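You operate a simulated robot arm through the tools that you are given. There is no shell and no other tool. Be economical: measure what you need, move in short steps, check, and stop when the job is done.

The job below is to be done with a simulated robot arm. You get a single attempt, and the scene is never put back.

JOB
The nozzle check shows gaps: clean the heads once and check again.
Fine: lay the faulty sheet on the printer lid first.
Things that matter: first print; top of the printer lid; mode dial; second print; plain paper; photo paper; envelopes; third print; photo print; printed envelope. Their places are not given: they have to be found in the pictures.

Only the result counts: the job must be done as asked and must still hold three seconds after the hand-in. Knocking over, shifting, dropping, spilling or breaking anything else fails it. A push-on lid holds only when it is set on centred and level and pressed home; a screw cap is set on level and turned clockwise until tight.

ROBOT AND FRAMES
A 7-joint arm with a two-finger parallel gripper, fixed in place. Base frame: the origin is at the foot of the arm, x ahead of it, y to its left, z up. Units: m, rad, N and s.
With the tool pointing down near the work surface it reaches from about 0.38 to 0.9 m from the base axis. Its first joint turns from -2.007 to 2.007 rad. Payload 3.91 kg.
Tool frame: the origin (TCP) lies between the finger pads and is the grasp point; the fingertips stand 0.03 m ahead of it; z points along the fingers, y is the line along which they close. The gripper opens to 0.11 m. The fingers are 0.02 m wide and 0.01 m thick; the gripper's body (0.048 by 0.112 m) begins 0.055 m behind the TCP.
Orientation is told as [roll, pitch, yaw] about the base's x, y, z axes, in that order, counted from this pose: with the fingers straight down and closing along the base's y, the tool's x points along the base's -x, its y along +y and its z along -z.

CONTROLS
- The arm moves only by the tool servo_tool. Its argument "steps" is a list of rows, each a list of 3 entries, a list of its own where there are three numbers: the turn, a rotation vector about the tool's x, y, z in units of 8 degrees (1.0 is 8 degrees), then the shift along the tool's x, y, z in units of 30 mm (1.0 is 30 mm), then the opening in per cent of the stroke, from 0 (shut) to 100 (fully open). In form: [[[ax, ay, az], [x, y, z], fingers], ...]. A call has 1 to 10 rows; each row shifts and turns the commanded pose from where the row before left it, along the tool's axes as they then stand. A call with a number of a shift or a turn outside -1 to 1 is refused whole. Each row takes 0.2 s and may step no farther than 0.05 m and 0.15 rad from the row before; otherwise, or with a gripper value out of range, the whole call is refused. A pose out of reach is approached as far as the arm can. The call stops where the force on the tool passes 40 N (or 10 N more than at its start, if that is more) or the arm is blocked; 0.2 s more then pass. The fingers move at their own pace (about 0.153 m/s each) and stop on an object; they squeeze with about 22 N. The grip force told is the motor's: it shows also when the fingers shut on nothing. Time passes only in rows, and 0.2 s behind the last, so rows that do not move let the fingers close. The reply holds the time, the measured pose of the TCP, the force on the tool along the base axes, the opening and the grip force, in the units named above and with some noise.
- Cameras (640 x 400 px; columns grow to the right, rows downward): "scene" is fixed at [0.0513, 0.5013, 1.4561]; the picture's right is [-0.49, -0.87, 0.00], its down [-0.43, 0.24, -0.87] and it looks along [0.76, -0.43, -0.49] (base axes); focal length 311 px, centre (320, 200). "wrist" rides on the gripper at [-0.036, 0, -0.057] in the tool frame; the picture's right is [0.00, -1.00, 0.00], its down [0.97, 0.00, -0.24] and it looks along [0.24, 0.00, 0.97] (tool axes); focal length 218 px, centre (320, 200).
- camera(camera): a new picture of that camera. The clock stands still meanwhile.
- raise_lower(by): slides the trunk up (or, below 0, down) by that many m; the arm rides with it, the base frame stays. It gives what a move gives, with no picture.
- locate(camera, pixels): for up to 12 pixels [column, row] of the newest picture of that camera ("zoom" is the newest enlarged one), the place [x, y, z] in the base frame of the surface seen there, good to about 0.002 m. The clock stands still meanwhile.
- zoom(camera, box): a new picture of the part [left, top, right, bottom] of that camera's present view, enlarged. The clock stands still meanwhile.
- hand_in(): hands the job in; it is judged then, once.

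Go step by step. Measure first, check grasps and placings, and put right what went wrong. The budget is 80 turns and 38 pictures, counting those below and the enlarged ones. Unless the task says otherwise, let go and move clear before handing in, and close with one line.

The tools are called as name(argument=value, ...) on one line, values as JSON. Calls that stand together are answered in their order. servo_tool: Moves the arm, as the interface text tells. Its arguments: {"type":"object","properties":{"steps":{"type":"array","items":{"type":"array"}}},"required":["steps"]} The other tools are called the same way: raise_lower (by) slides the trunk up or down; camera (camera) takes a picture; locate (camera, pixels) gives the place of the surface under pixels of a picture; zoom (camera, box) takes an enlarged picture of a part of a camera's view; hand_in () hands the job in.

At the start:

```text
clock: 0.0
tcp_pos: [0.6265, 0.2293, 1.193]
tcp_rot: [-0.001, 0.0, 0.0]
force: [0.3, -0.5, 0.2]
finger_gap: 0.1101
grip_force: 0.1
trunk travel left (down, up): [-0.8, 0.19]
```

scene: 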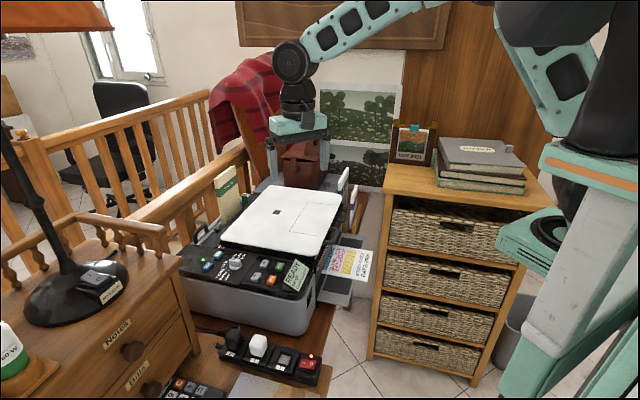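
wrist: 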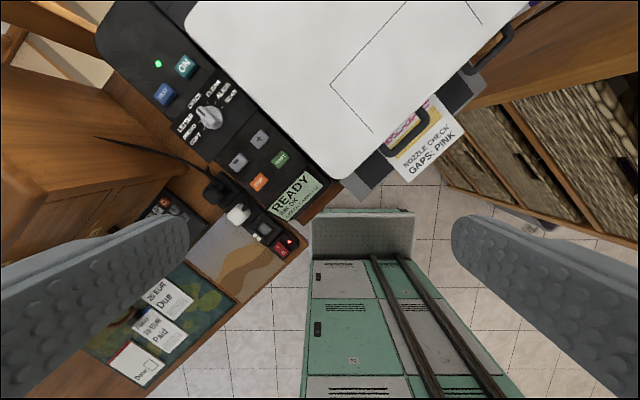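

The printer sits at about (260,250) in the scene view, with the faulty "nozzle check" sheet in the output tray at about (345,262). I'll enlarge both to read the panel and the sheet.

zoom(camera="wrist", box=[90, 20, 350, 240])

zoom(camera="scene", box=[170, 160, 400, 310])

locate(camera="wrist", pixels=[[208, 118], [239, 160], [259, 181], [281, 160], [261, 137], [297, 197], [420, 135], [458, 130], [405, 180], [330, 85], [355, 185], [370, 130]])

```text
1.82 times, centred on (220, 130) of wrist
```

zoom: 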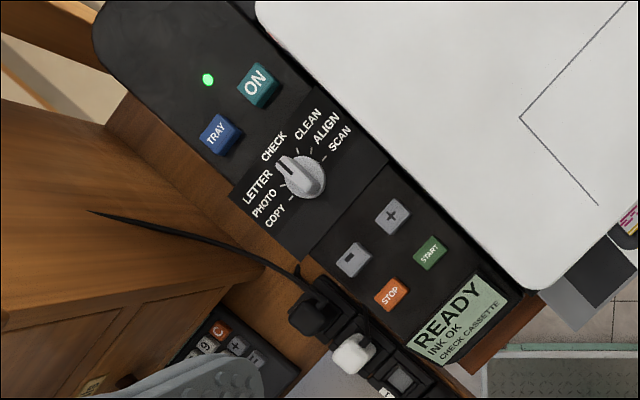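

```text
2.67 times, centred on (285, 235) of scene
```

zoom: 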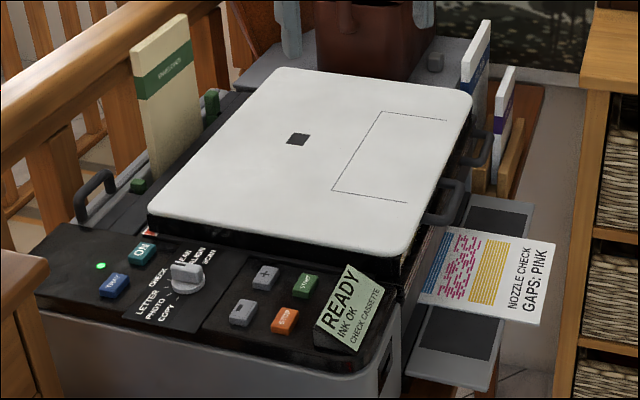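

```text
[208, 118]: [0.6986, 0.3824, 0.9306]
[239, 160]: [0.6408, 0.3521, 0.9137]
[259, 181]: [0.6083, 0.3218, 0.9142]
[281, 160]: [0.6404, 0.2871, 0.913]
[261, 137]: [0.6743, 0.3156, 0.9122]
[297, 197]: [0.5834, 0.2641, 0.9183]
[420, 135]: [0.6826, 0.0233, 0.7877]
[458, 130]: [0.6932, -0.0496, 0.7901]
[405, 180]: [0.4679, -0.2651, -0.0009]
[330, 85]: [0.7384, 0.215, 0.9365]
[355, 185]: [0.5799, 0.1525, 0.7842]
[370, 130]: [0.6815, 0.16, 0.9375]
```

The panel shows READY / CHECK CASSETTE and the dial at zoom (300,178) points somewhere near CHECK. I'll move over the tray to look at the sheet from close above.

servo_tool(steps=[[[0, 0, 0], [-0.29, -0.83, 0.42], 100], [[0, 0, 0], [-0.29, -0.83, 0.42], 100], [[0, 0, 0], [-0.29, -0.83, 0.42], 100], [[0, 0, 0], [-0.29, -0.83, 0.42], 100], [[0, 0, 0], [-0.29, -0.83, 0.42], 100], [[0, 0, 0], [-0.29, -0.83, 0.42], 100], [[0, 0, 0], [-0.29, -0.83, 0.42], 100], [[0, 0, 0], [-0.29, -0.83, 0.42], 100]])

camera(camera="wrist")

```text
clock: 1.8
tcp_pos: [0.6969, 0.0294, 1.0931]
tcp_rot: [0.0, 0.0, 0.001]
force: [0.1, 0.1, 0.0]
finger_gap: 0.1101
grip_force: 0.0
trunk travel left (down, up): [-0.8, 0.19]
```

```text
33 pictures are left
```

wrist: 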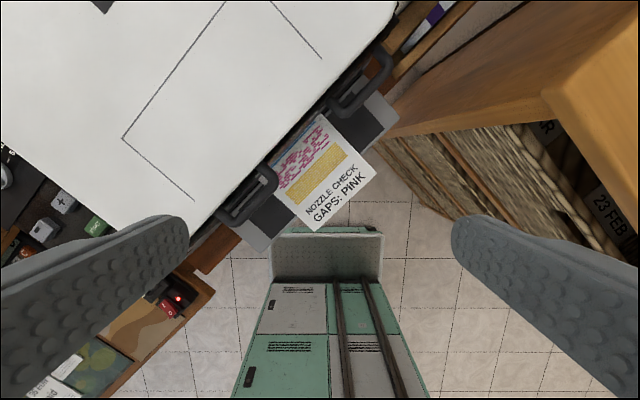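

zoom(camera="wrist", box=[200, 30, 440, 260])

locate(camera="wrist", pixels=[[372, 175], [315, 229], [330, 117], [290, 205], [345, 150], [262, 240], [375, 110], [262, 190], [360, 85], [123, 138], [193, 199], [320, 57]])

```text
1.74 times, centred on (320, 145) of wrist
```

zoom: 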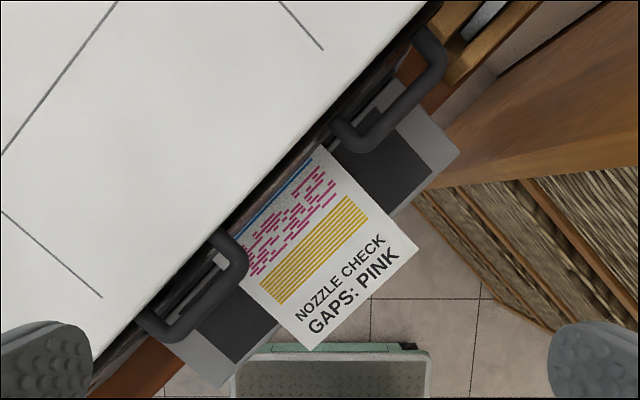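

```text
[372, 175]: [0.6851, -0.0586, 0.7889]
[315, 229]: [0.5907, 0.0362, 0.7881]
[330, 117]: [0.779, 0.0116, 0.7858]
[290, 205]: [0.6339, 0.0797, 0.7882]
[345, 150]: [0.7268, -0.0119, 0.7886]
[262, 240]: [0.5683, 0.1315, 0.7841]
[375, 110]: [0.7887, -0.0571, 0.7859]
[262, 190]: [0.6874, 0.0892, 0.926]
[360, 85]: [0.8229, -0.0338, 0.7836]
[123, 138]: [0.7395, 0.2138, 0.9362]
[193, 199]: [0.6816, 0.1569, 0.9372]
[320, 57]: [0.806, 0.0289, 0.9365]
```

The sheet's outer edge runs (372,175)–(315,229) and overhangs the tray by about 5 cm at z≈0.788, so I can grip it flat from outside. First I'll read the packs and the dial more closely.

zoom(camera="scene", box=[205, 160, 275, 230])

zoom(camera="scene", box=[180, 225, 320, 310])

zoom(camera="scene", box=[300, 150, 400, 310])

```text
5.71 times, centred on (240, 195) of scene
```

zoom: 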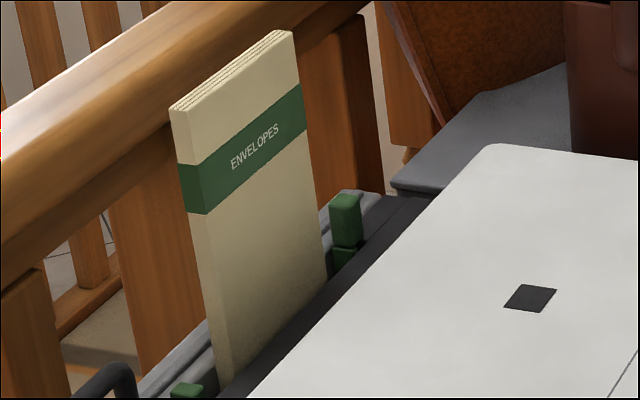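

```text
4.57 times, centred on (250, 268) of scene
```

zoom: 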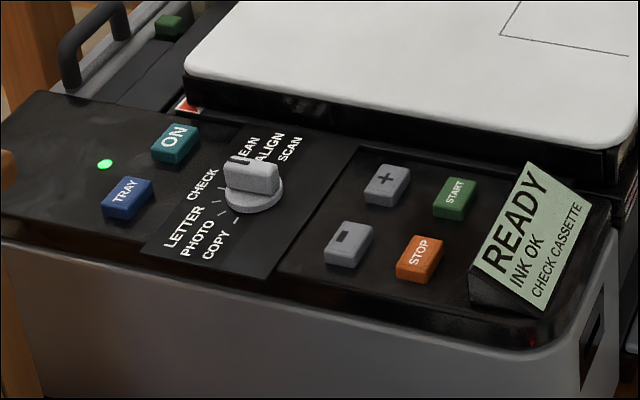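

```text
2.50 times, centred on (350, 230) of scene
```

zoom: 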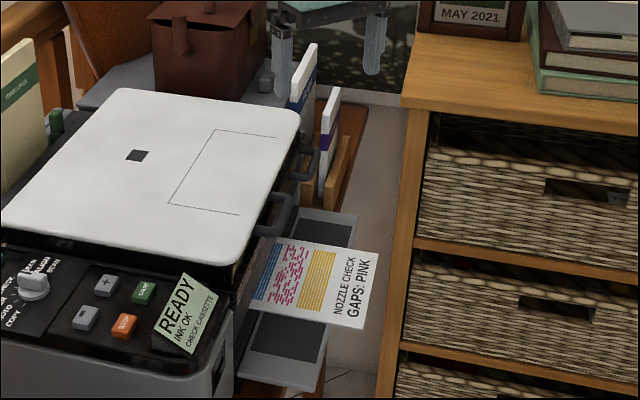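

Envelopes are in the rear feed and the display shows CHECK with CASSETTE, so the tray needs no change. I'll check how far the basket cabinet and tray edge leave room for a level approach.

locate(camera="wrist", pixels=[[392, 135], [545, 92], [575, 150], [430, 185], [500, 235], [330, 240], [285, 225], [382, 128], [270, 245], [320, 130]])

locate(camera="scene", pixels=[[385, 188], [517, 207], [372, 350], [300, 175], [312, 130], [322, 305], [350, 275]])

```text
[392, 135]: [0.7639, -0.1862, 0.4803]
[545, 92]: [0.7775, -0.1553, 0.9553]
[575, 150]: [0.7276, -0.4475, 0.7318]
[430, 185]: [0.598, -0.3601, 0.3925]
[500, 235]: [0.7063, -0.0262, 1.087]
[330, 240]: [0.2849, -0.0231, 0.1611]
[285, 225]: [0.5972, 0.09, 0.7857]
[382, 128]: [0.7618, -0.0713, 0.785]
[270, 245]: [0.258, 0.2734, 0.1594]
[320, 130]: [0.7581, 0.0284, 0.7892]
```

```text
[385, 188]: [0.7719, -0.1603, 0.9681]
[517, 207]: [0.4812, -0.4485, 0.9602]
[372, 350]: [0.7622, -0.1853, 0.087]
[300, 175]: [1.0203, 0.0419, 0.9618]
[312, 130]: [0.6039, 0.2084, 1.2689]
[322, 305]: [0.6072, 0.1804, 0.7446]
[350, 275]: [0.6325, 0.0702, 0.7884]
```

The cabinet front is at least 0.2 m sideways from the sheet, so the corridor is clear. I'll back off outward and start turning the tool to face the tray.

servo_tool(steps=[[[0, 0, 0], [0.98, -0.87, 0.4], 60], [[0, 0, 0], [0.98, -0.87, 0.4], 60], [[0, 0, 0], [0.98, -0.87, 0.4], 60], [[0, 0, 0], [0.98, -0.87, 0.4], 60], [[0, 0, 0], [0.98, -0.87, 0.4], 60], [[0, 0, 1], [0, 0, 0], 60], [[0, 0, 1], [0, 0, 0], 60], [[0, 0, 1], [0, 0, 0], 60], [[0, 0, 1], [0, 0, 0], 60], [[0, 0, 1], [0, 0, 0], 60]])

servo_tool(steps=[[[0, 0, 0.625], [0, 0, 0], 60], [[-1, 0, 0], [0, 0, 0], 60], [[-1, 0, 0], [0, 0, 0], 60], [[-1, 0, 0], [0, 0, 0], 60], [[-1, 0, 0], [0, 0, 0], 60], [[-1, 0, 0], [0, 0, 0], 60], [[-1, 0, 0], [0, 0, 0], 60]])

servo_tool(steps=[[[-1, 0, 0], [0, 0, 0], 60], [[-1, 0, 0], [0, 0, 0], 60], [[-1, 0, 0], [0, 0, 0], 60], [[-1, 0, 0], [0, 0, 0], 60], [[-1, 0, 0], [0, 0, 0], 60], [[-0.25, 0, 0], [0, 0, 0], 60], [[0, 0, 0], [0, 0, 0], 60]])

```text
clock: 4.0
tcp_pos: [0.5477, -0.1011, 1.0318]
tcp_rot: [0.0, 0.001, -0.7]
force: [-0.1, 0.0, -1.1]
finger_gap: 0.0664
grip_force: 0.1
trunk travel left (down, up): [-0.8, 0.19]
```

```text
clock: 5.6
tcp_pos: [0.5865, -0.1101, 1.0291]
tcp_rot: [0.838, 0.002, -0.782]
force: [-0.7, 0.6, 0.9]
finger_gap: 0.0663
grip_force: 0.1
out of reach, approached as far as the arm can: row 4, 5, 6, 7
trunk travel left (down, up): [-0.8, 0.19]
```

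```text
clock: 7.2
tcp_pos: [0.5857, -0.112, 1.0308]
tcp_rot: [1.572, 0.0, -0.784]
force: [0.2, -0.4, 0.2]
finger_gap: 0.0658
grip_force: 0.1
trunk travel left (down, up): [-0.8, 0.19]
```

The tool is now level, facing the tray, at z=1.031 and about 8 cm outside the sheet edge. I'll look before lowering the trunk.

camera(camera="scene")

```text
28 pictures are left
```

scene: 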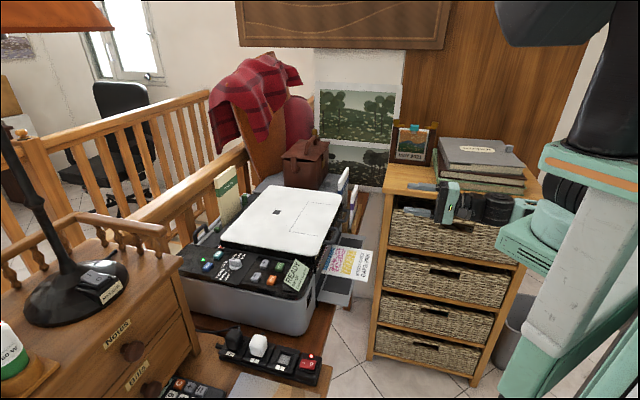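

The gripper is clear in front of the cabinet at (450,200). I'll shift sideways into line with the sheet, then lower the trunk.

servo_tool(steps=[[[0, 0, 0], [0.57, 0, 0], 60], [[0, 0, 0], [0.57, 0, 0], 60], [[0, 0, 0], [0, 0, 0], 60]])

raise_lower(by=-0.2)

```text
clock: 8.0
tcp_pos: [0.5621, -0.0882, 1.0283]
tcp_rot: [1.571, -0.001, -0.786]
force: [0.3, 1.0, 0.6]
finger_gap: 0.066
grip_force: 0.0
trunk travel left (down, up): [-0.8, 0.19]
```

```text
clock: 10.2
tcp_pos: [0.5628, -0.0874, 0.8282]
tcp_rot: [1.573, 0.0, -0.784]
force: [0.1, 0.3, 0.0]
finger_gap: 0.0661
grip_force: 0.1
trunk travel left (down, up): [-0.6, 0.39]
```

The arm rode down cleanly to z=0.828. I'll lower the last 4 cm and check through the wrist camera.

raise_lower(by=-0.04)

camera(camera="wrist")

zoom(camera="scene", box=[300, 170, 500, 310])

```text
clock: 11.0
tcp_pos: [0.5623, -0.0883, 0.789]
tcp_rot: [1.57, 0.001, -0.787]
force: [-0.1, 0.2, 0.0]
finger_gap: 0.0664
grip_force: 0.1
trunk travel left (down, up): [-0.56, 0.43]
```

```text
27 pictures are left
```

wrist: 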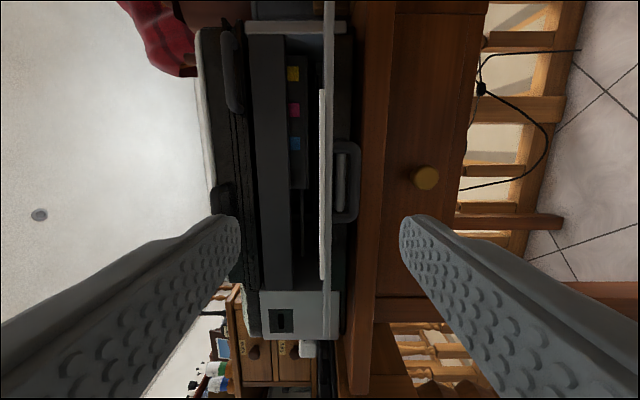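

```text
2.86 times, centred on (400, 240) of scene
```

zoom: 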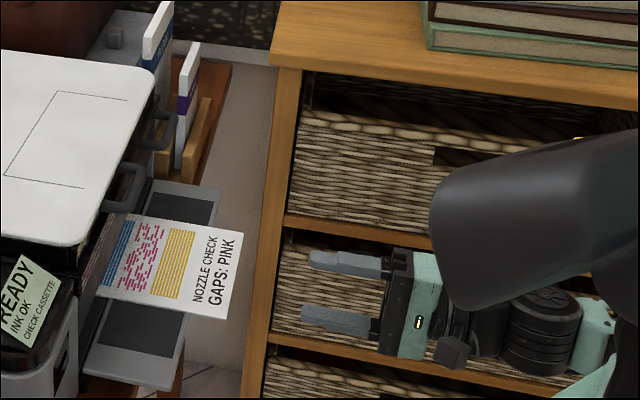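

The sheet is edge-on at column 322, centred between the fingers. I'll narrow the opening and advance about 11 cm, stopping short of the tray's edge, then close.

locate(camera="wrist", pixels=[[345, 180], [356, 180], [332, 100], [322, 180], [337, 180]])

servo_tool(steps=[[[0, 0, 0], [0, 0, 0], 30], [[0, 0, 0], [0, 0, 0.75], 30], [[0, 0, 0], [0, 0, 0.75], 30], [[0, 0, 0], [0, 0, 0.75], 30], [[0, 0, 0], [0, 0, 0.75], 30], [[0, 0, 0], [0, 0, 0.75], 30], [[0, 0, 0], [0, 0, 0], 30]])

zoom(camera="scene", box=[300, 190, 460, 310])

```text
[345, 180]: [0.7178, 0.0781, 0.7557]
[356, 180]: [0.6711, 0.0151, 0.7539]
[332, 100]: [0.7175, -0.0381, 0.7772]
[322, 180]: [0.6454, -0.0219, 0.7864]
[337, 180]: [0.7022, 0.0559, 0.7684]
```

```text
clock: 12.6
tcp_pos: [0.6434, -0.0079, 0.7891]
tcp_rot: [1.571, 0.002, -0.785]
force: [0.4, 1.3, 0.8]
finger_gap: 0.0331
grip_force: 0.2
trunk travel left (down, up): [-0.56, 0.43]
```

```text
3.33 times, centred on (380, 250) of scene
```

zoom: 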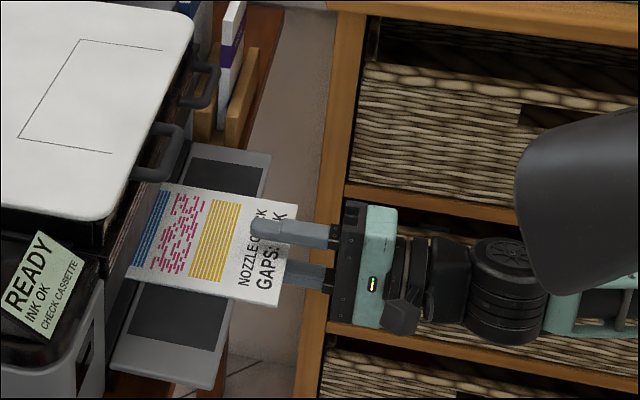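

The fingers straddle the sheet's outer end. Closing on it.

servo_tool(steps=[[[0, 0, 0], [0, -0.05, 0], 0], [[0, 0, 0], [0, 0, 0], 0], [[0, 0, 0], [0, 0, 0], 0], [[0, 0, 0], [0, 0, 0], 0]])

```text
clock: 13.6
tcp_pos: [0.6433, -0.008, 0.7869]
tcp_rot: [1.572, 0.0, -0.785]
force: [-7.1, -9.1, -0.5]
finger_gap: 0.0033
grip_force: 22.6
trunk travel left (down, up): [-0.56, 0.43]
```

Gap 3.3 mm with 22.6 N: the sheet is held. I'll pull it straight out of the tray.

servo_tool(steps=[[[0, 0, 0], [0, 0.03, -0.4], 0], [[0, 0, 0], [0, 0.03, -0.7], 0], [[0, 0, 0], [0, 0.03, -0.7], 0], [[0, 0, 0], [0, 0.03, -0.7], 0], [[0, 0, 0], [0, 0.03, -0.7], 0], [[0, 0, 0], [0, 0, -0.7], 0], [[0, 0, 0], [0, 0, -0.7], 0], [[0, 0, 0], [0, 0, 0], 0]])

camera(camera="scene")

```text
clock: 15.4
tcp_pos: [0.5466, -0.1029, 0.7925]
tcp_rot: [1.571, 0.002, -0.78]
force: [0.3, 0.1, -0.8]
finger_gap: 0.0031
grip_force: 22.0
trunk travel left (down, up): [-0.56, 0.43]
```

```text
24 pictures are left
```

scene: 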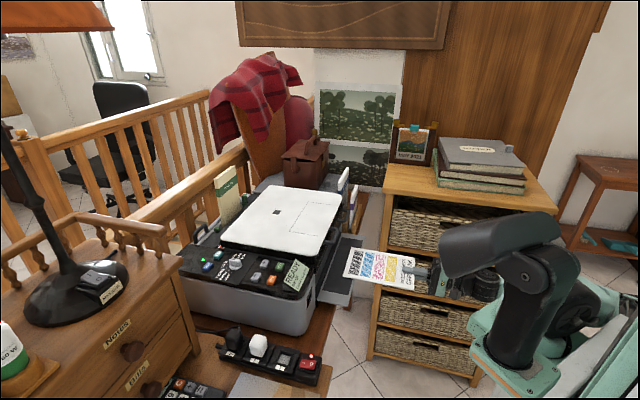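

The sheet is free of the tray, seen at (380,267). I'll measure its far end and the lid's edge before raising it.

zoom(camera="scene", box=[210, 170, 430, 310])

locate(camera="scene", pixels=[[344, 275], [357, 249], [412, 285], [302, 262], [338, 205], [222, 236], [275, 187], [318, 245], [325, 255]])

```text
2.86 times, centred on (320, 240) of scene
```

zoom: 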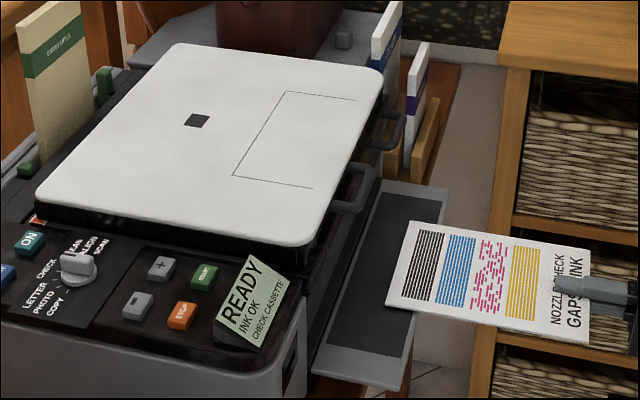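

```text
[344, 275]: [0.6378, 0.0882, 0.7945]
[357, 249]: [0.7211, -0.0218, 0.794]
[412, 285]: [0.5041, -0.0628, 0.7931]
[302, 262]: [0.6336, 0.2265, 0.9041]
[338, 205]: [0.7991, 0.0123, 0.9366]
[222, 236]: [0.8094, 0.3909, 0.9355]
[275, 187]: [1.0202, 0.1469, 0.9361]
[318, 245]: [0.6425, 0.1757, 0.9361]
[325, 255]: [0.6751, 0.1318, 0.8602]
```

The sheet is about 0.2 m long and lines up with the lid's middle, and the lid top is z≈0.9365. I'll back off a bit more and raise it, and measure the handles' outer ends to plan gripper clearance.

locate(camera="zoom", pixels=[[372, 172], [350, 209], [352, 166], [404, 115], [398, 145], [385, 147], [332, 208], [325, 240], [384, 75]])

servo_tool(steps=[[[0, 0, 0], [0, 0.2, -0.5], 0], [[0, 0, 0], [0, 0, -0.5], 0], [[0, 0, 0], [0, 0, 0], 0]])

raise_lower(by=0.2)

```text
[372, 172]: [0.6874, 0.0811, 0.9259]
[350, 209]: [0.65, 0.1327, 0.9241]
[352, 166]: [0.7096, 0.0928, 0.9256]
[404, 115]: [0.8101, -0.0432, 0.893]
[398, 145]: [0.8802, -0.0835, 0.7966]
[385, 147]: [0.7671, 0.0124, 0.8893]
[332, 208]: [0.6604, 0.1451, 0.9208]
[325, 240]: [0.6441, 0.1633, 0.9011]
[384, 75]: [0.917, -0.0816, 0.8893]
```

```text
clock: 16.2
tcp_pos: [0.5286, -0.1087, 0.8011]
tcp_rot: [1.586, 0.0, -0.741]
force: [-0.3, -0.2, 0.5]
finger_gap: 0.0031
grip_force: 22.2
out of reach, approached as far as the arm can: row 2
trunk travel left (down, up): [-0.56, 0.43]
```

```text
clock: 18.4
tcp_pos: [0.5284, -0.1093, 0.9985]
tcp_rot: [1.572, 0.001, -0.738]
force: [-0.4, 0.2, 0.4]
finger_gap: 0.0028
grip_force: 22.0
trunk travel left (down, up): [-0.76, 0.23]
```

Handles lie at u≈-0.54 with a gap around the sheet's line, so a level placement with the gripper between them is clear. The yaw came back slightly off (-0.738), so I'll correct it and carry the sheet over the lid at z≈1.0.

servo_tool(steps=[[[0, -0.34, 0], [0, 0, 0], 0], [[0, 0, 0], [-0.09, 0, 0.9], 0], [[0, 0, 0], [-0.09, 0, 0.9], 0], [[0, 0, 0], [-0.09, 0, 0.9], 0], [[0, 0, 0], [-0.09, 0, 0.9], 0], [[0, 0, 0], [-0.09, 0, 0.9], 0], [[0, 0, 0], [-0.09, 0, 0.9], 0], [[0, 0, 0], [0, 0, 0], 0]])

camera(camera="scene")

```text
clock: 20.2
tcp_pos: [0.6575, -0.0451, 0.9896]
tcp_rot: [1.513, -0.061, -0.833]
force: [-0.3, 0.9, -0.2]
finger_gap: 0.0029
grip_force: 22.3
trunk travel left (down, up): [-0.76, 0.23]
```

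```text
22 pictures are left
```

scene: 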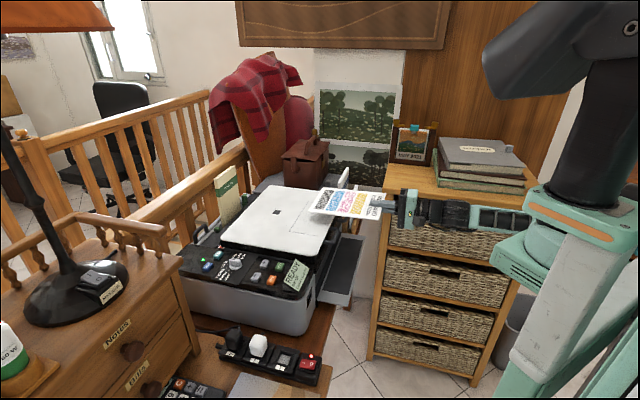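

The measured orientation is a little off, perhaps still settling. I'll hold still one moment and read again.

servo_tool(steps=[[[0, 0, 0], [0, 0, 0], 0], [[0, 0, 0], [0, 0, 0], 0]])

```text
clock: 20.8
tcp_pos: [0.6588, -0.0425, 0.9922]
tcp_rot: [1.519, -0.064, -0.829]
force: [-0.2, -0.7, -0.5]
finger_gap: 0.0031
grip_force: 22.3
trunk travel left (down, up): [-0.76, 0.23]
```

I'll correct the orientation back to level and square to the printer, and check.

servo_tool(steps=[[[-0.37, 0.315, 0.46], [0, 0, 0], 0], [[0, 0, 0], [0, 0, 0], 0], [[0, 0, 0], [0, 0, 0], 0]])

```text
clock: 21.6
tcp_pos: [0.6589, -0.0407, 0.9935]
tcp_rot: [1.562, -0.015, -0.78]
force: [-0.4, -0.3, 0.1]
finger_gap: 0.003
grip_force: 22.9
trunk travel left (down, up): [-0.76, 0.23]
```

Nearly level now. Continue inward about 16 cm to the drop position over the lid.

servo_tool(steps=[[[-0.06, 0, 0.11], [0.1, 0, 0.9], 0], [[0, 0, 0], [0.11, 0, 0.9], 0], [[0, 0, 0], [0.11, 0, 0.9], 0], [[0, 0, 0], [0.11, 0, 0.9], 0], [[0, 0, 0], [0.11, 0, 0.9], 0], [[0, 0, 0], [0.11, 0, 0.9], 0], [[0, 0, 0], [0, 0, 0], 0], [[0, 0, 0], [0, 0, 0], 0]])

zoom(camera="scene", box=[210, 150, 450, 310])

```text
clock: 22.1
tcp_pos: [0.6855, -0.0335, 0.9946]
tcp_rot: [1.54, -0.04, -0.799]
force: [-0.2, 0.3, -0.3]
finger_gap: 0.003
grip_force: 21.8
trunk travel left (down, up): [-0.76, 0.23]
stopped in row 2: the arm was blocked; the commanded pose is now the measured one
```

```text
2.50 times, centred on (330, 230) of scene
```

zoom: 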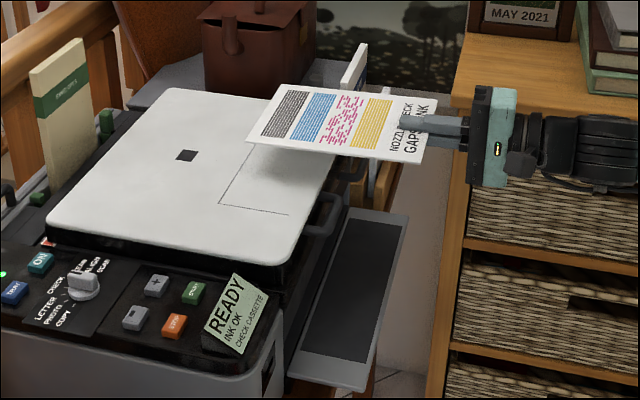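

The arm reports being blocked though the tool force is near zero; a link may be touching the cabinet near zoom (600,150). I'll measure where the arm's rear links are.

camera(camera="scene")

locate(camera="scene", pixels=[[402, 205], [440, 205], [470, 205], [500, 215], [520, 215], [545, 215], [580, 215], [600, 150], [560, 60], [500, 80], [620, 40]])

```text
20 pictures are left
```

scene: 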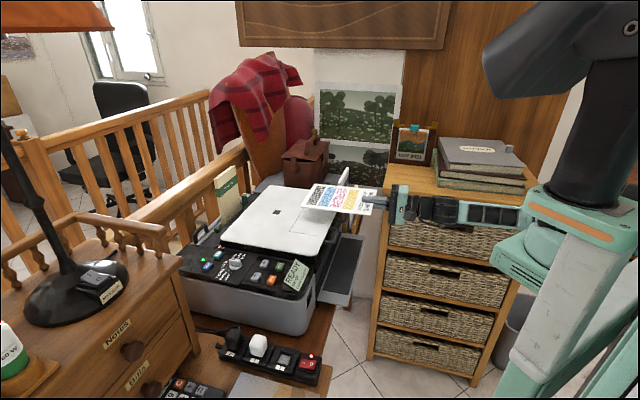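

```text
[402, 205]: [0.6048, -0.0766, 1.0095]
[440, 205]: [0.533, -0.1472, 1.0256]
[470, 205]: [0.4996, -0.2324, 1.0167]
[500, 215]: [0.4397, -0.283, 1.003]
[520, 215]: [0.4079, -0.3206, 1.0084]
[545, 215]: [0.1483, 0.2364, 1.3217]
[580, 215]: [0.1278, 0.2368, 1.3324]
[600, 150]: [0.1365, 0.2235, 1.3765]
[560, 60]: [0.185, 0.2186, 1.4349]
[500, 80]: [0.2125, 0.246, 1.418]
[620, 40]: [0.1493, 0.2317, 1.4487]
```

The rear links at scene (500–520,215) sit at v≈-0.51 with a radius of several cm, so they are probably rubbing the cabinet front. I'll back off, raise the trunk above the cabinet, then come in nose-down and from a heading nearer straight ahead.

servo_tool(steps=[[[0, 0, 0], [0.2, 0, -0.7], 0], [[0, 0, 0], [0.2, 0, -0.7], 0], [[0, 0, 0], [0, 0, 0], 0]])

raise_lower(by=0.12)

servo_tool(steps=[[[0, -0.8, 0.28], [0, 0, 0], 0], [[0, -0.8, 0], [0, 0, 0], 0], [[0, -0.8, 0], [0, 0, 0], 0], [[0.8, 0, 0], [0, 0, 0], 0], [[0.8, 0, 0], [0, 0, 0], 0], [[0.7, 0, 0], [0, 0, 0], 0], [[0, 0, 0], [0, 0, 0], 0]])

camera(camera="scene")

```text
clock: 22.9
tcp_pos: [0.6468, -0.0555, 0.9931]
tcp_rot: [1.54, -0.036, -0.798]
force: [-0.2, 0.3, -0.1]
finger_gap: 0.0032
grip_force: 21.9
trunk travel left (down, up): [-0.76, 0.23]
```

```text
clock: 24.4
tcp_pos: [0.6464, -0.0546, 1.1132]
tcp_rot: [1.543, -0.036, -0.8]
force: [1.5, -0.5, -0.2]
finger_gap: 0.0031
grip_force: 22.3
trunk travel left (down, up): [-0.88, 0.11]
```

```text
clock: 26.0
tcp_pos: [0.6486, -0.0547, 1.1113]
tcp_rot: [1.223, -0.006, -1.134]
force: [0.2, 0.0, -1.0]
finger_gap: 0.0031
grip_force: 21.7
trunk travel left (down, up): [-0.88, 0.11]
```

```text
19 pictures are left
```

scene: 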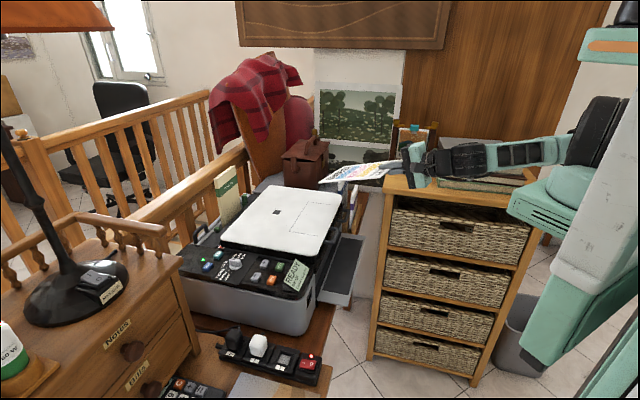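

The arm is now high and clear of the cabinet with the sheet tilted 20° nose-down. I'll move over the lid at the same height.

servo_tool(steps=[[[0, 0, 0], [0.8, 0.306, 0.84], 0], [[0, 0, 0], [0.8, 0.306, 0.84], 0], [[0, 0, 0], [0.8, 0.306, 0.84], 0], [[0, 0, 0], [0.8, 0.306, 0.84], 0], [[0, 0, 0], [0.8, 0.306, 0.84], 0], [[0, 0, 0], [0.8, 0.306, 0.84], 0], [[0, 0, 0], [0, 0, 0], 0]])

zoom(camera="scene", box=[200, 130, 440, 310])

```text
clock: 27.6
tcp_pos: [0.7275, 0.1446, 1.1101]
tcp_rot: [1.224, -0.008, -1.133]
force: [0.4, -1.4, -0.2]
finger_gap: 0.0032
grip_force: 21.8
trunk travel left (down, up): [-0.88, 0.11]
```

```text
2.22 times, centred on (320, 220) of scene
```

zoom: 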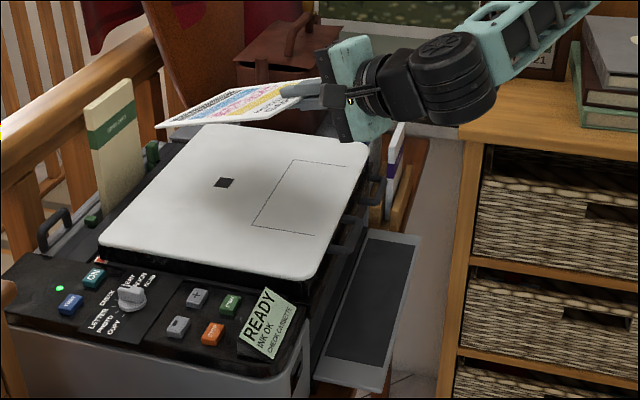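

Reached above the lid. I'll measure the sheet's far corners at zoom (158,125) and (218,97) to know its exact height and place.

locate(camera="zoom", pixels=[[160, 124], [216, 99], [281, 118], [312, 82], [230, 105]])

```text
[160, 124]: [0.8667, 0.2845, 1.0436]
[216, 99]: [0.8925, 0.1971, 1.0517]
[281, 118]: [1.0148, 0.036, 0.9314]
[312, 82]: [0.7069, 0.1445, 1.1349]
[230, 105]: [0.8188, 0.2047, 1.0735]
```

The far end is at z≈1.045 and inside the lid's outline. Lowering 10 cm brings it to about 8 mm above the lid.

servo_tool(steps=[[[0, 0, 0], [-0.1, -0.626, 0.228], 0], [[0, 0, 0], [-0.1, -0.626, 0.228], 0], [[0, 0, 0], [-0.1, -0.626, 0.228], 0], [[0, 0, 0], [-0.1, -0.626, 0.228], 0], [[0, 0, 0], [-0.1, -0.626, 0.228], 0], [[0, 0, 0], [0, 0, 0], 0]])

zoom(camera="scene", box=[200, 130, 440, 310])

```text
clock: 29.0
tcp_pos: [0.7374, 0.1294, 1.011]
tcp_rot: [1.223, -0.008, -1.133]
force: [-0.2, -0.3, -1.1]
finger_gap: 0.0032
grip_force: 21.8
trunk travel left (down, up): [-0.88, 0.11]
```

```text
2.22 times, centred on (320, 220) of scene
```

zoom: 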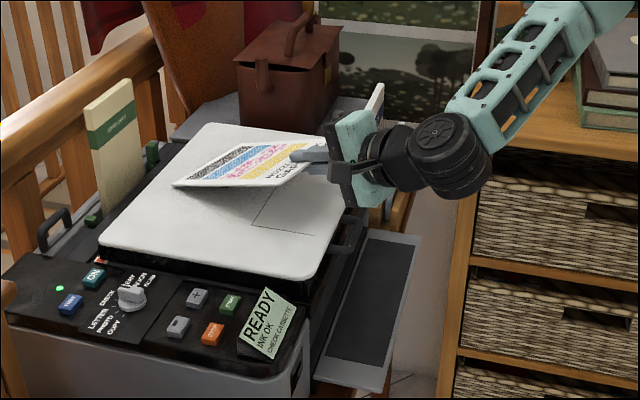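

The sheet's far edge is just above the lid with clear body room. I'll lower another 6 mm, open a little so the sheet rests on the lower finger and lid, then lower the fingers to the lid.

servo_tool(steps=[[[0, 0, 0], [0, -0.19, 0.07], 0], [[0, 0, 0], [0, 0, 0], 8], [[0, 0, 0], [0, 0, 0], 16], [[0, 0, 0], [0, 0, 0], 24], [[0, 0, 0], [0, -0.32, 0.11], 24], [[0, 0, 0], [0, -0.32, 0.11], 24], [[0, 0, 0], [0, -0.32, 0.11], 24], [[0, 0, 0], [0, 0, 0], 24]])

zoom(camera="scene", box=[240, 150, 400, 270])

```text
clock: 30.8
tcp_pos: [0.7369, 0.1305, 0.9746]
tcp_rot: [1.222, -0.005, -1.136]
force: [0.2, 0.7, 0.9]
finger_gap: 0.0265
grip_force: 0.1
trunk travel left (down, up): [-0.88, 0.11]
```

```text
3.33 times, centred on (320, 210) of scene
```

zoom: 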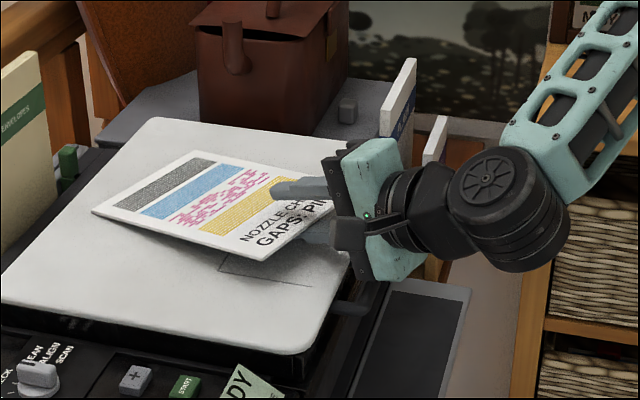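

The sheet rests between lid and lower finger. I'll lower a few mm and slide the fingers straight back out horizontally.

servo_tool(steps=[[[0, 0, 0], [0, -0.1, 0.035], 24], [[0, 0, 0], [0, -0.1, -0.3], 24], [[0, 0, 0], [0, -0.18, -0.5], 24], [[0, 0, 0], [0, -0.18, -0.5], 24], [[0, 0, 0], [0, -0.18, -0.5], 24], [[0, 0, 0], [0, 0, -0.7], 24], [[0, 0, 0], [0, 0.6, -0.5], 24], [[0, 0, 0], [0, 0.6, -0.5], 24], [[0, 0, 0], [0, 0, 0], 24]])

camera(camera="scene")

```text
clock: 32.8
tcp_pos: [0.6556, 0.09, 1.0247]
tcp_rot: [1.225, -0.008, -1.135]
force: [-0.5, -0.1, -0.9]
finger_gap: 0.0262
grip_force: 0.0
trunk travel left (down, up): [-0.88, 0.11]
```

```text
15 pictures are left
```

scene: 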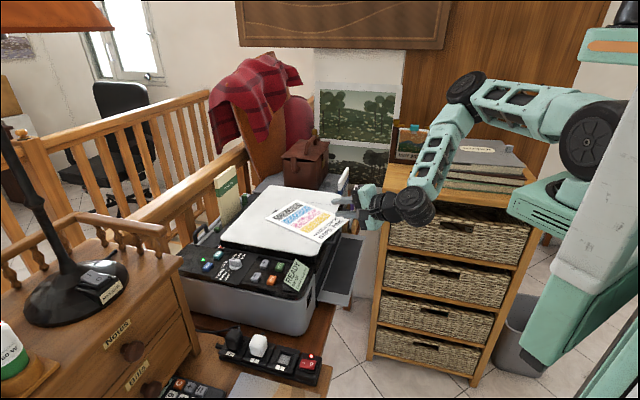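

The sheet lies flat on the lid. I'll raise, point the tool back down, and verify its corner positions.

locate(camera="scene", pixels=[[322, 242], [346, 217], [266, 216], [293, 201], [330, 232], [300, 220]])

raise_lower(by=0.1)

servo_tool(steps=[[[0.97, 0, 0], [0, 0, 0], 10], [[0.97, 0, 0], [0, 0, 0], 10], [[0.97, 0, 0], [0, 0, 0], 10], [[0.97, 0, 0], [0, 0, 0], 10], [[0.97, 0, 0], [0, 0, 0], 10], [[0.97, 0, 0], [0, 0, 0], 10], [[0.97, 0, 0], [0, 0, 0], 10], [[0.97, 0, 0], [0, 0, 0], 10], [[0.97, 0, 0], [0, 0, 0], 10], [[0, 0, 0], [0, 0, 0], 10]])

servo_tool(steps=[[[0, 0, -0.95], [0, 0, 0], 30], [[0, 0, -0.95], [0, 0, 0], 30], [[0, 0, -0.95], [0, 0, 0], 30], [[0, 0, -0.95], [0, 0, 0], 30], [[0, 0, -0.95], [0, 0, 0], 30], [[0, 0, -0.95], [0, 0, 0], 30], [[0, 0, -0.95], [0, 0, 0], 30], [[0, 0, -0.95], [0, 0, 0], 30], [[0, 0, -0.55], [0, 0, 0], 30], [[0, 0, 0], [0, 0, 0], 30]])

```text
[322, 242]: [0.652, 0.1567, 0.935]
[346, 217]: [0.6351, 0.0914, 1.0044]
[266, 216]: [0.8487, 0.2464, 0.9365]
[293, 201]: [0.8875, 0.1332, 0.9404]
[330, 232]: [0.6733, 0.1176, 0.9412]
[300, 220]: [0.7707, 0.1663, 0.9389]
```

```text
clock: 34.1
tcp_pos: [0.655, 0.0897, 1.1231]
tcp_rot: [1.224, -0.007, -1.136]
force: [0.5, 0.2, -1.0]
finger_gap: 0.0264
grip_force: 0.0
trunk travel left (down, up): [-0.98, 0.01]
```

```text
clock: 36.3
tcp_pos: [0.655, 0.0897, 1.1241]
tcp_rot: [0.005, -0.006, -1.135]
force: [0.9, -0.6, -0.3]
finger_gap: 0.011
grip_force: 0.0
trunk travel left (down, up): [-0.98, 0.01]
```

```text
clock: 38.5
tcp_pos: [0.6553, 0.0886, 1.1228]
tcp_rot: [-0.005, -0.008, 0.003]
force: [0.3, -0.3, 0.3]
finger_gap: 0.0331
grip_force: 0.1
trunk travel left (down, up): [-0.98, 0.01]
```

The sheet seems to have dragged outward a little with the fingers (point (330,232) is at u≈-0.56, past the lid's edge). I'll look from above to judge the overhang.

camera(camera="wrist")

```text
14 pictures are left
```

wrist: 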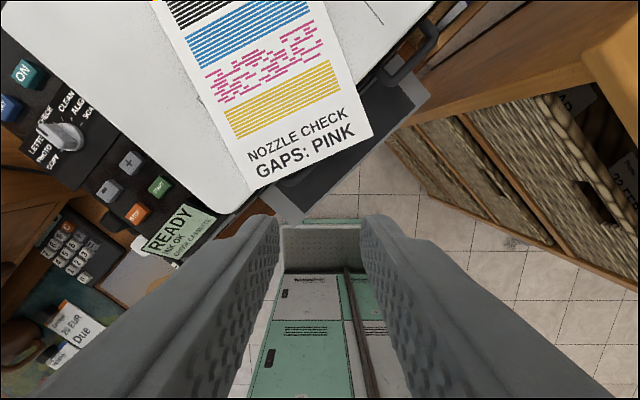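

The near edge (255,193)–(373,133) overhangs the lid's side. I'll measure it precisely and push it inward with two straddled fingertips just above the lid.

locate(camera="wrist", pixels=[[254, 192], [371, 134], [156, 5], [308, 10], [225, 210], [400, 40], [200, 150], [310, 165], [280, 185], [340, 152], [330, 120]])

```text
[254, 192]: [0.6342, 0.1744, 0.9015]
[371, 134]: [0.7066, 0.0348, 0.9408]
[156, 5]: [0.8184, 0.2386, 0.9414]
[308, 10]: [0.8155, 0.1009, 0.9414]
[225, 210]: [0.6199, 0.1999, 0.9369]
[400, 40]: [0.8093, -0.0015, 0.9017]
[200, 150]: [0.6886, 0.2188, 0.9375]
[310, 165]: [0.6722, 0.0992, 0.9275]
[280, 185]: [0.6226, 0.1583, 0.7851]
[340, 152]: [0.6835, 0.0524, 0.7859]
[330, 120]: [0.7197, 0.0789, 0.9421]
```

Edge midpoint is (0.676,0.095), heading about 27°, sheet top 0.9414. I'll turn the tool to match, open the fingers 66 mm, and come down just outside the edge.

servo_tool(steps=[[[0, 0, -0.84], [0.05, 0, 0.3], 60], [[0, 0, -0.84], [0.05, 0, 0.3], 60], [[0, 0, -0.84], [0.1, 0, 0.5], 60], [[0, 0, -0.84], [0.1, 0, 0.5], 60], [[0, 0, 0], [0.1, 0, 0.7], 60], [[0, 0, 0], [0, 0, 0.7], 60], [[0, 0, 0], [0, 0, 0.7], 60], [[0, 0, 0], [0, 0, 0.6], 60], [[0, 0, 0], [0, 0, 0.5], 60], [[0, 0, 0], [0, 0, 0], 60]])

```text
clock: 40.7
tcp_pos: [0.6461, 0.0877, 0.9783]
tcp_rot: [-0.007, -0.004, 0.474]
force: [0.3, -1.0, 0.0]
finger_gap: 0.066
grip_force: 0.0
trunk travel left (down, up): [-0.98, 0.01]
```

Lowering the last 10 mm outside the edge.

servo_tool(steps=[[[0, 0, 0], [0, 0, 0.33], 60], [[0, 0, 0], [0, 0, 0], 60]])

zoom(camera="scene", box=[240, 170, 380, 280])

```text
clock: 41.3
tcp_pos: [0.6467, 0.0872, 0.9687]
tcp_rot: [-0.006, -0.004, 0.473]
force: [0.0, 0.5, -0.6]
finger_gap: 0.0661
grip_force: 0.2
trunk travel left (down, up): [-0.98, 0.01]
```

```text
3.64 times, centred on (310, 225) of scene
```

zoom: 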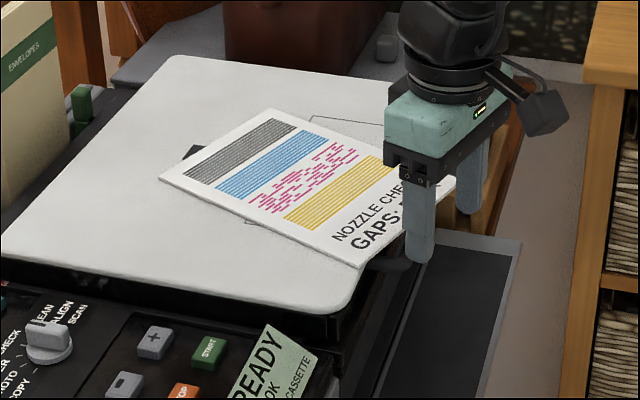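

Fingertips are just outside the edge at sheet height. Pushing inward about 8 cm along the tool's -x.

servo_tool(steps=[[[0, 0, 0], [-0.4, 0, 0], 60], [[0, 0, 0], [-0.4, 0, 0], 60], [[0, 0, 0], [-0.4, 0, 0], 60], [[0, 0, 0], [-0.4, 0, 0], 60], [[0, 0, 0], [-0.4, 0, 0], 60], [[0, 0, 0], [-0.4, 0, 0], 60], [[0, 0, 0], [-0.25, 0, 0], 60], [[0, 0, 0], [0, 0, 0], 60]])

zoom(camera="scene", box=[220, 160, 380, 285])

```text
clock: 43.1
tcp_pos: [0.717, 0.1226, 0.9706]
tcp_rot: [-0.008, -0.003, 0.473]
force: [-0.3, -0.2, -0.3]
finger_gap: 0.066
grip_force: 0.1
trunk travel left (down, up): [-0.98, 0.01]
```

```text
3.20 times, centred on (300, 222) of scene
```

zoom: 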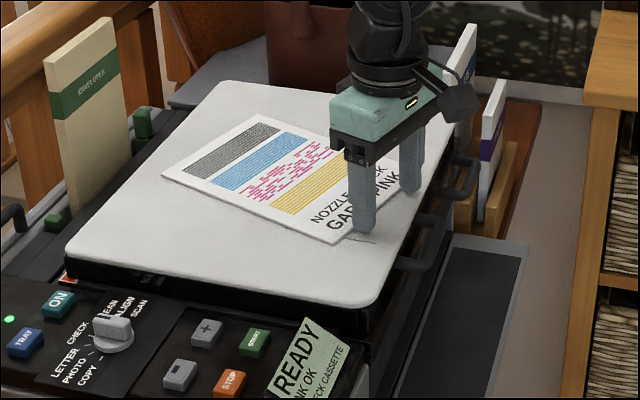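

The sheet now lies wholly on the lid. I'll back off a hair, rise, and travel over to the dial.

servo_tool(steps=[[[0, 0, 0], [0.25, 0, 0], 60], [[0, 0, 0], [0, 0, -1], 60], [[0, 0, 0], [0, 0, -1], 60], [[0, 0, 0], [0, 0, -1], 60], [[0, 0, 0], [0, 0, -1], 60], [[0, 0, 0], [-0.44, 0.96, 0], 60], [[0, 0, 0], [-0.44, 0.96, 0], 60], [[0, 0, 0], [-0.44, 0.96, 0], 60], [[0, 0, 0], [-0.44, 0.96, 0], 60]])

servo_tool(steps=[[[0, 0, -0.56], [-0.44, 0.96, 0], 60], [[0, 0, -0.56], [-0.3, 0.96, 0], 60], [[0, 0, -0.56], [-0.2, 0.96, 0], 60], [[0, 0, -0.56], [-0.1, 0.96, 0], 60], [[0, 0, 0], [0, 0, 0], 60]])

camera(camera="wrist")

```text
clock: 45.1
tcp_pos: [0.7033, 0.2443, 1.0898]
tcp_rot: [-0.009, -0.003, 0.47]
force: [0.6, 0.2, -0.3]
finger_gap: 0.066
grip_force: 0.0
trunk travel left (down, up): [-0.98, 0.01]
```

```text
clock: 46.3
tcp_pos: [0.6659, 0.3577, 1.0892]
tcp_rot: [-0.008, -0.002, 0.786]
force: [-0.8, -0.6, 0.2]
finger_gap: 0.0658
grip_force: 0.0
trunk travel left (down, up): [-0.98, 0.01]
```

```text
11 pictures are left
```

wrist: 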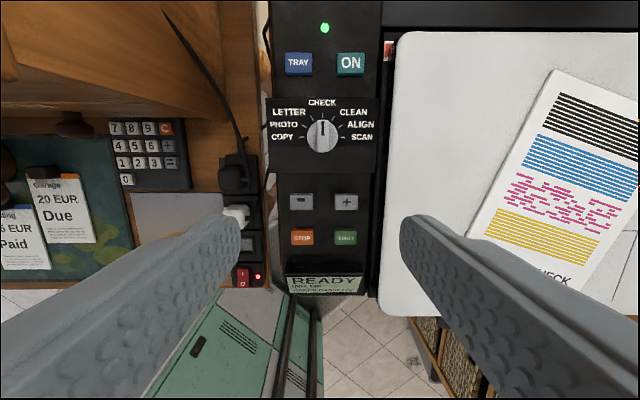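

A clear view: the dial at (322,135) points to CHECK; CLEAN is one stop clockwise; START is at (346,237). I'll enlarge and measure.

zoom(camera="wrist", box=[260, 90, 390, 180])

locate(camera="wrist", pixels=[[322, 128], [322, 134], [322, 148], [308, 135], [338, 135], [322, 120], [346, 238], [301, 238], [346, 202], [346, 228], [330, 155]])

```text
4.44 times, centred on (325, 135) of wrist
```

zoom: 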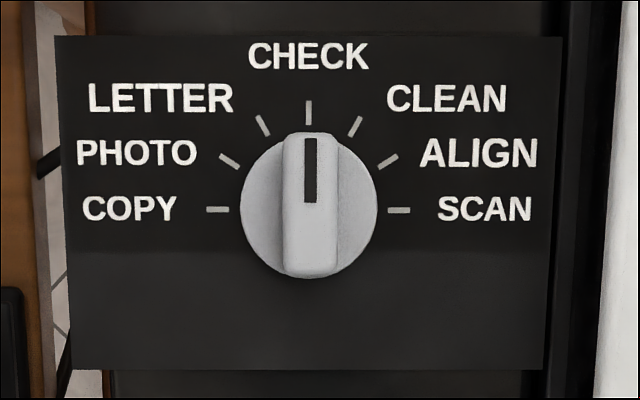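

```text
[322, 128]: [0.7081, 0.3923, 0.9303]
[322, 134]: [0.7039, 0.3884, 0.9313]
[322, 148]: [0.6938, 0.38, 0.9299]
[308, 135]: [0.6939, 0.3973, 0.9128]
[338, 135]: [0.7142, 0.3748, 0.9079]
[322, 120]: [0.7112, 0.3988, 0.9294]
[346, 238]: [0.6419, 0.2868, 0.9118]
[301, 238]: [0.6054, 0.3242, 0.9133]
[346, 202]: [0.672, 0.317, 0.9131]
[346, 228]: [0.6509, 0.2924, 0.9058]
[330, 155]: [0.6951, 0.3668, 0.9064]
```

The stops are 30° apart, the knob's ridge top is at z≈0.930 and centred near (0.702,0.388). I'll come down straddling the ridge.

servo_tool(steps=[[[0, 0, 0], [-0.78, -0.065, 0], 40], [[0, 0, 0], [-0.78, -0.065, 0], 40], [[0, 0, 0], [0, 0, 0.9], 40], [[0, 0, 0], [0, 0, 0.9], 40], [[0, 0, 0], [0, 0, 0.9], 40], [[0, 0, 0], [0, 0, 0.9], 40], [[0, 0, 0], [0, 0, 0.5], 40], [[0, 0, 0], [0, 0, 0.5], 40], [[0, 0, 0], [0, 0, 0], 40]])

zoom(camera="wrist", box=[160, 100, 480, 400])

```text
clock: 48.3
tcp_pos: [0.6927, 0.3771, 0.9684]
tcp_rot: [-0.009, 0.0, 0.785]
force: [0.3, 0.3, -0.4]
finger_gap: 0.044
grip_force: 0.1
out of reach, approached as far as the arm can: row 6, 7, 8
trunk travel left (down, up): [-0.98, 0.01]
```

```text
1.33 times, centred on (320, 250) of wrist
```

zoom: 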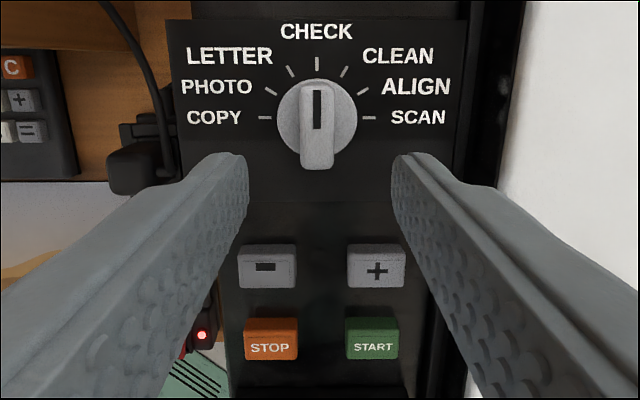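

Out of reach because the trunk is too high. I'll raise the tool and lower the trunk by about the same amount.

servo_tool(steps=[[[0, 0, 0], [0, 0, -1], 40], [[0, 0, 0], [0, 0, -1], 40], [[0, 0, 0], [0, 0, -1], 40], [[0, 0, 0], [0, 0, -1], 40], [[0, 0, 0], [0, 0, -1], 40], [[0, 0, 0], [0, 0, 0], 40]])

raise_lower(by=-0.13)

```text
clock: 49.7
tcp_pos: [0.6922, 0.3744, 1.1186]
tcp_rot: [-0.01, -0.002, 0.786]
force: [0.0, -0.6, -0.8]
finger_gap: 0.0438
grip_force: 0.0
trunk travel left (down, up): [-0.98, 0.01]
```

```text
clock: 51.3
tcp_pos: [0.6921, 0.3761, 0.9877]
tcp_rot: [-0.01, -0.002, 0.785]
force: [-0.2, 0.1, 0.5]
finger_gap: 0.0439
grip_force: 0.1
trunk travel left (down, up): [-0.85, 0.14]
```

Now shift onto the knob's centre and come down to TCP z≈0.947.

servo_tool(steps=[[[0, 0, 0], [-0.51, 0.05, 0], 40], [[0, 0, 0], [0, 0, 0], 40], [[0, 0, 0], [0, 0, 0.5], 40], [[0, 0, 0], [0, 0, 0.5], 40], [[0, 0, 0], [0, 0, 0.35], 40], [[0, 0, 0], [0, 0, 0], 40]])

camera(camera="wrist")

```text
clock: 52.7
tcp_pos: [0.7018, 0.389, 0.947]
tcp_rot: [-0.01, -0.001, 0.786]
force: [0.2, 0.0, -0.6]
finger_gap: 0.0439
grip_force: 0.1
trunk travel left (down, up): [-0.85, 0.14]
```

```text
8 pictures are left
```

wrist: 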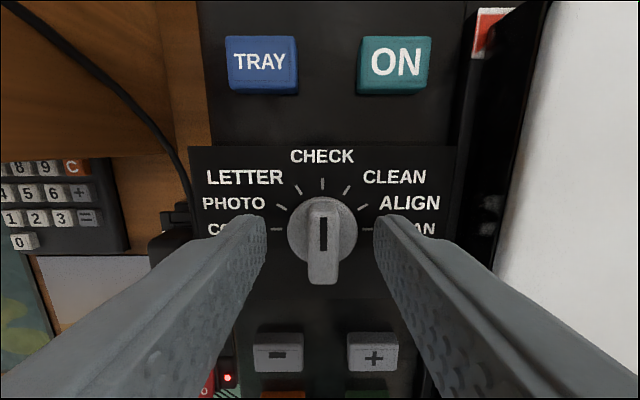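

The fingers straddle the ridge, centred (ridge centre about row 244, as predicted). Close and turn 30° clockwise to CLEAN, then release and rise.

servo_tool(steps=[[[0, 0, 0], [0, 0, 0], 8], [[0, 0, 0], [0, 0, 0], 0], [[0, 0, 0], [0, 0, 0], 0], [[0, 0, 0.75], [0, 0, 0], 0], [[0, 0, 0.75], [0, 0, 0], 0], [[0, 0, 0.75], [0, 0, 0], 0], [[0, 0, 0.75], [0, 0, 0], 0], [[0, 0, 0.75], [0, 0, 0], 0], [[0, 0, 0], [0, 0, 0], 0], [[0, 0, 0], [0, 0, 0], 0]])

```text
clock: 54.9
tcp_pos: [0.7042, 0.3875, 0.9463]
tcp_rot: [-0.006, -0.007, 0.26]
force: [22.6, 6.8, -12.1]
finger_gap: 0.0117
grip_force: 45.4
trunk travel left (down, up): [-0.85, 0.14]
```

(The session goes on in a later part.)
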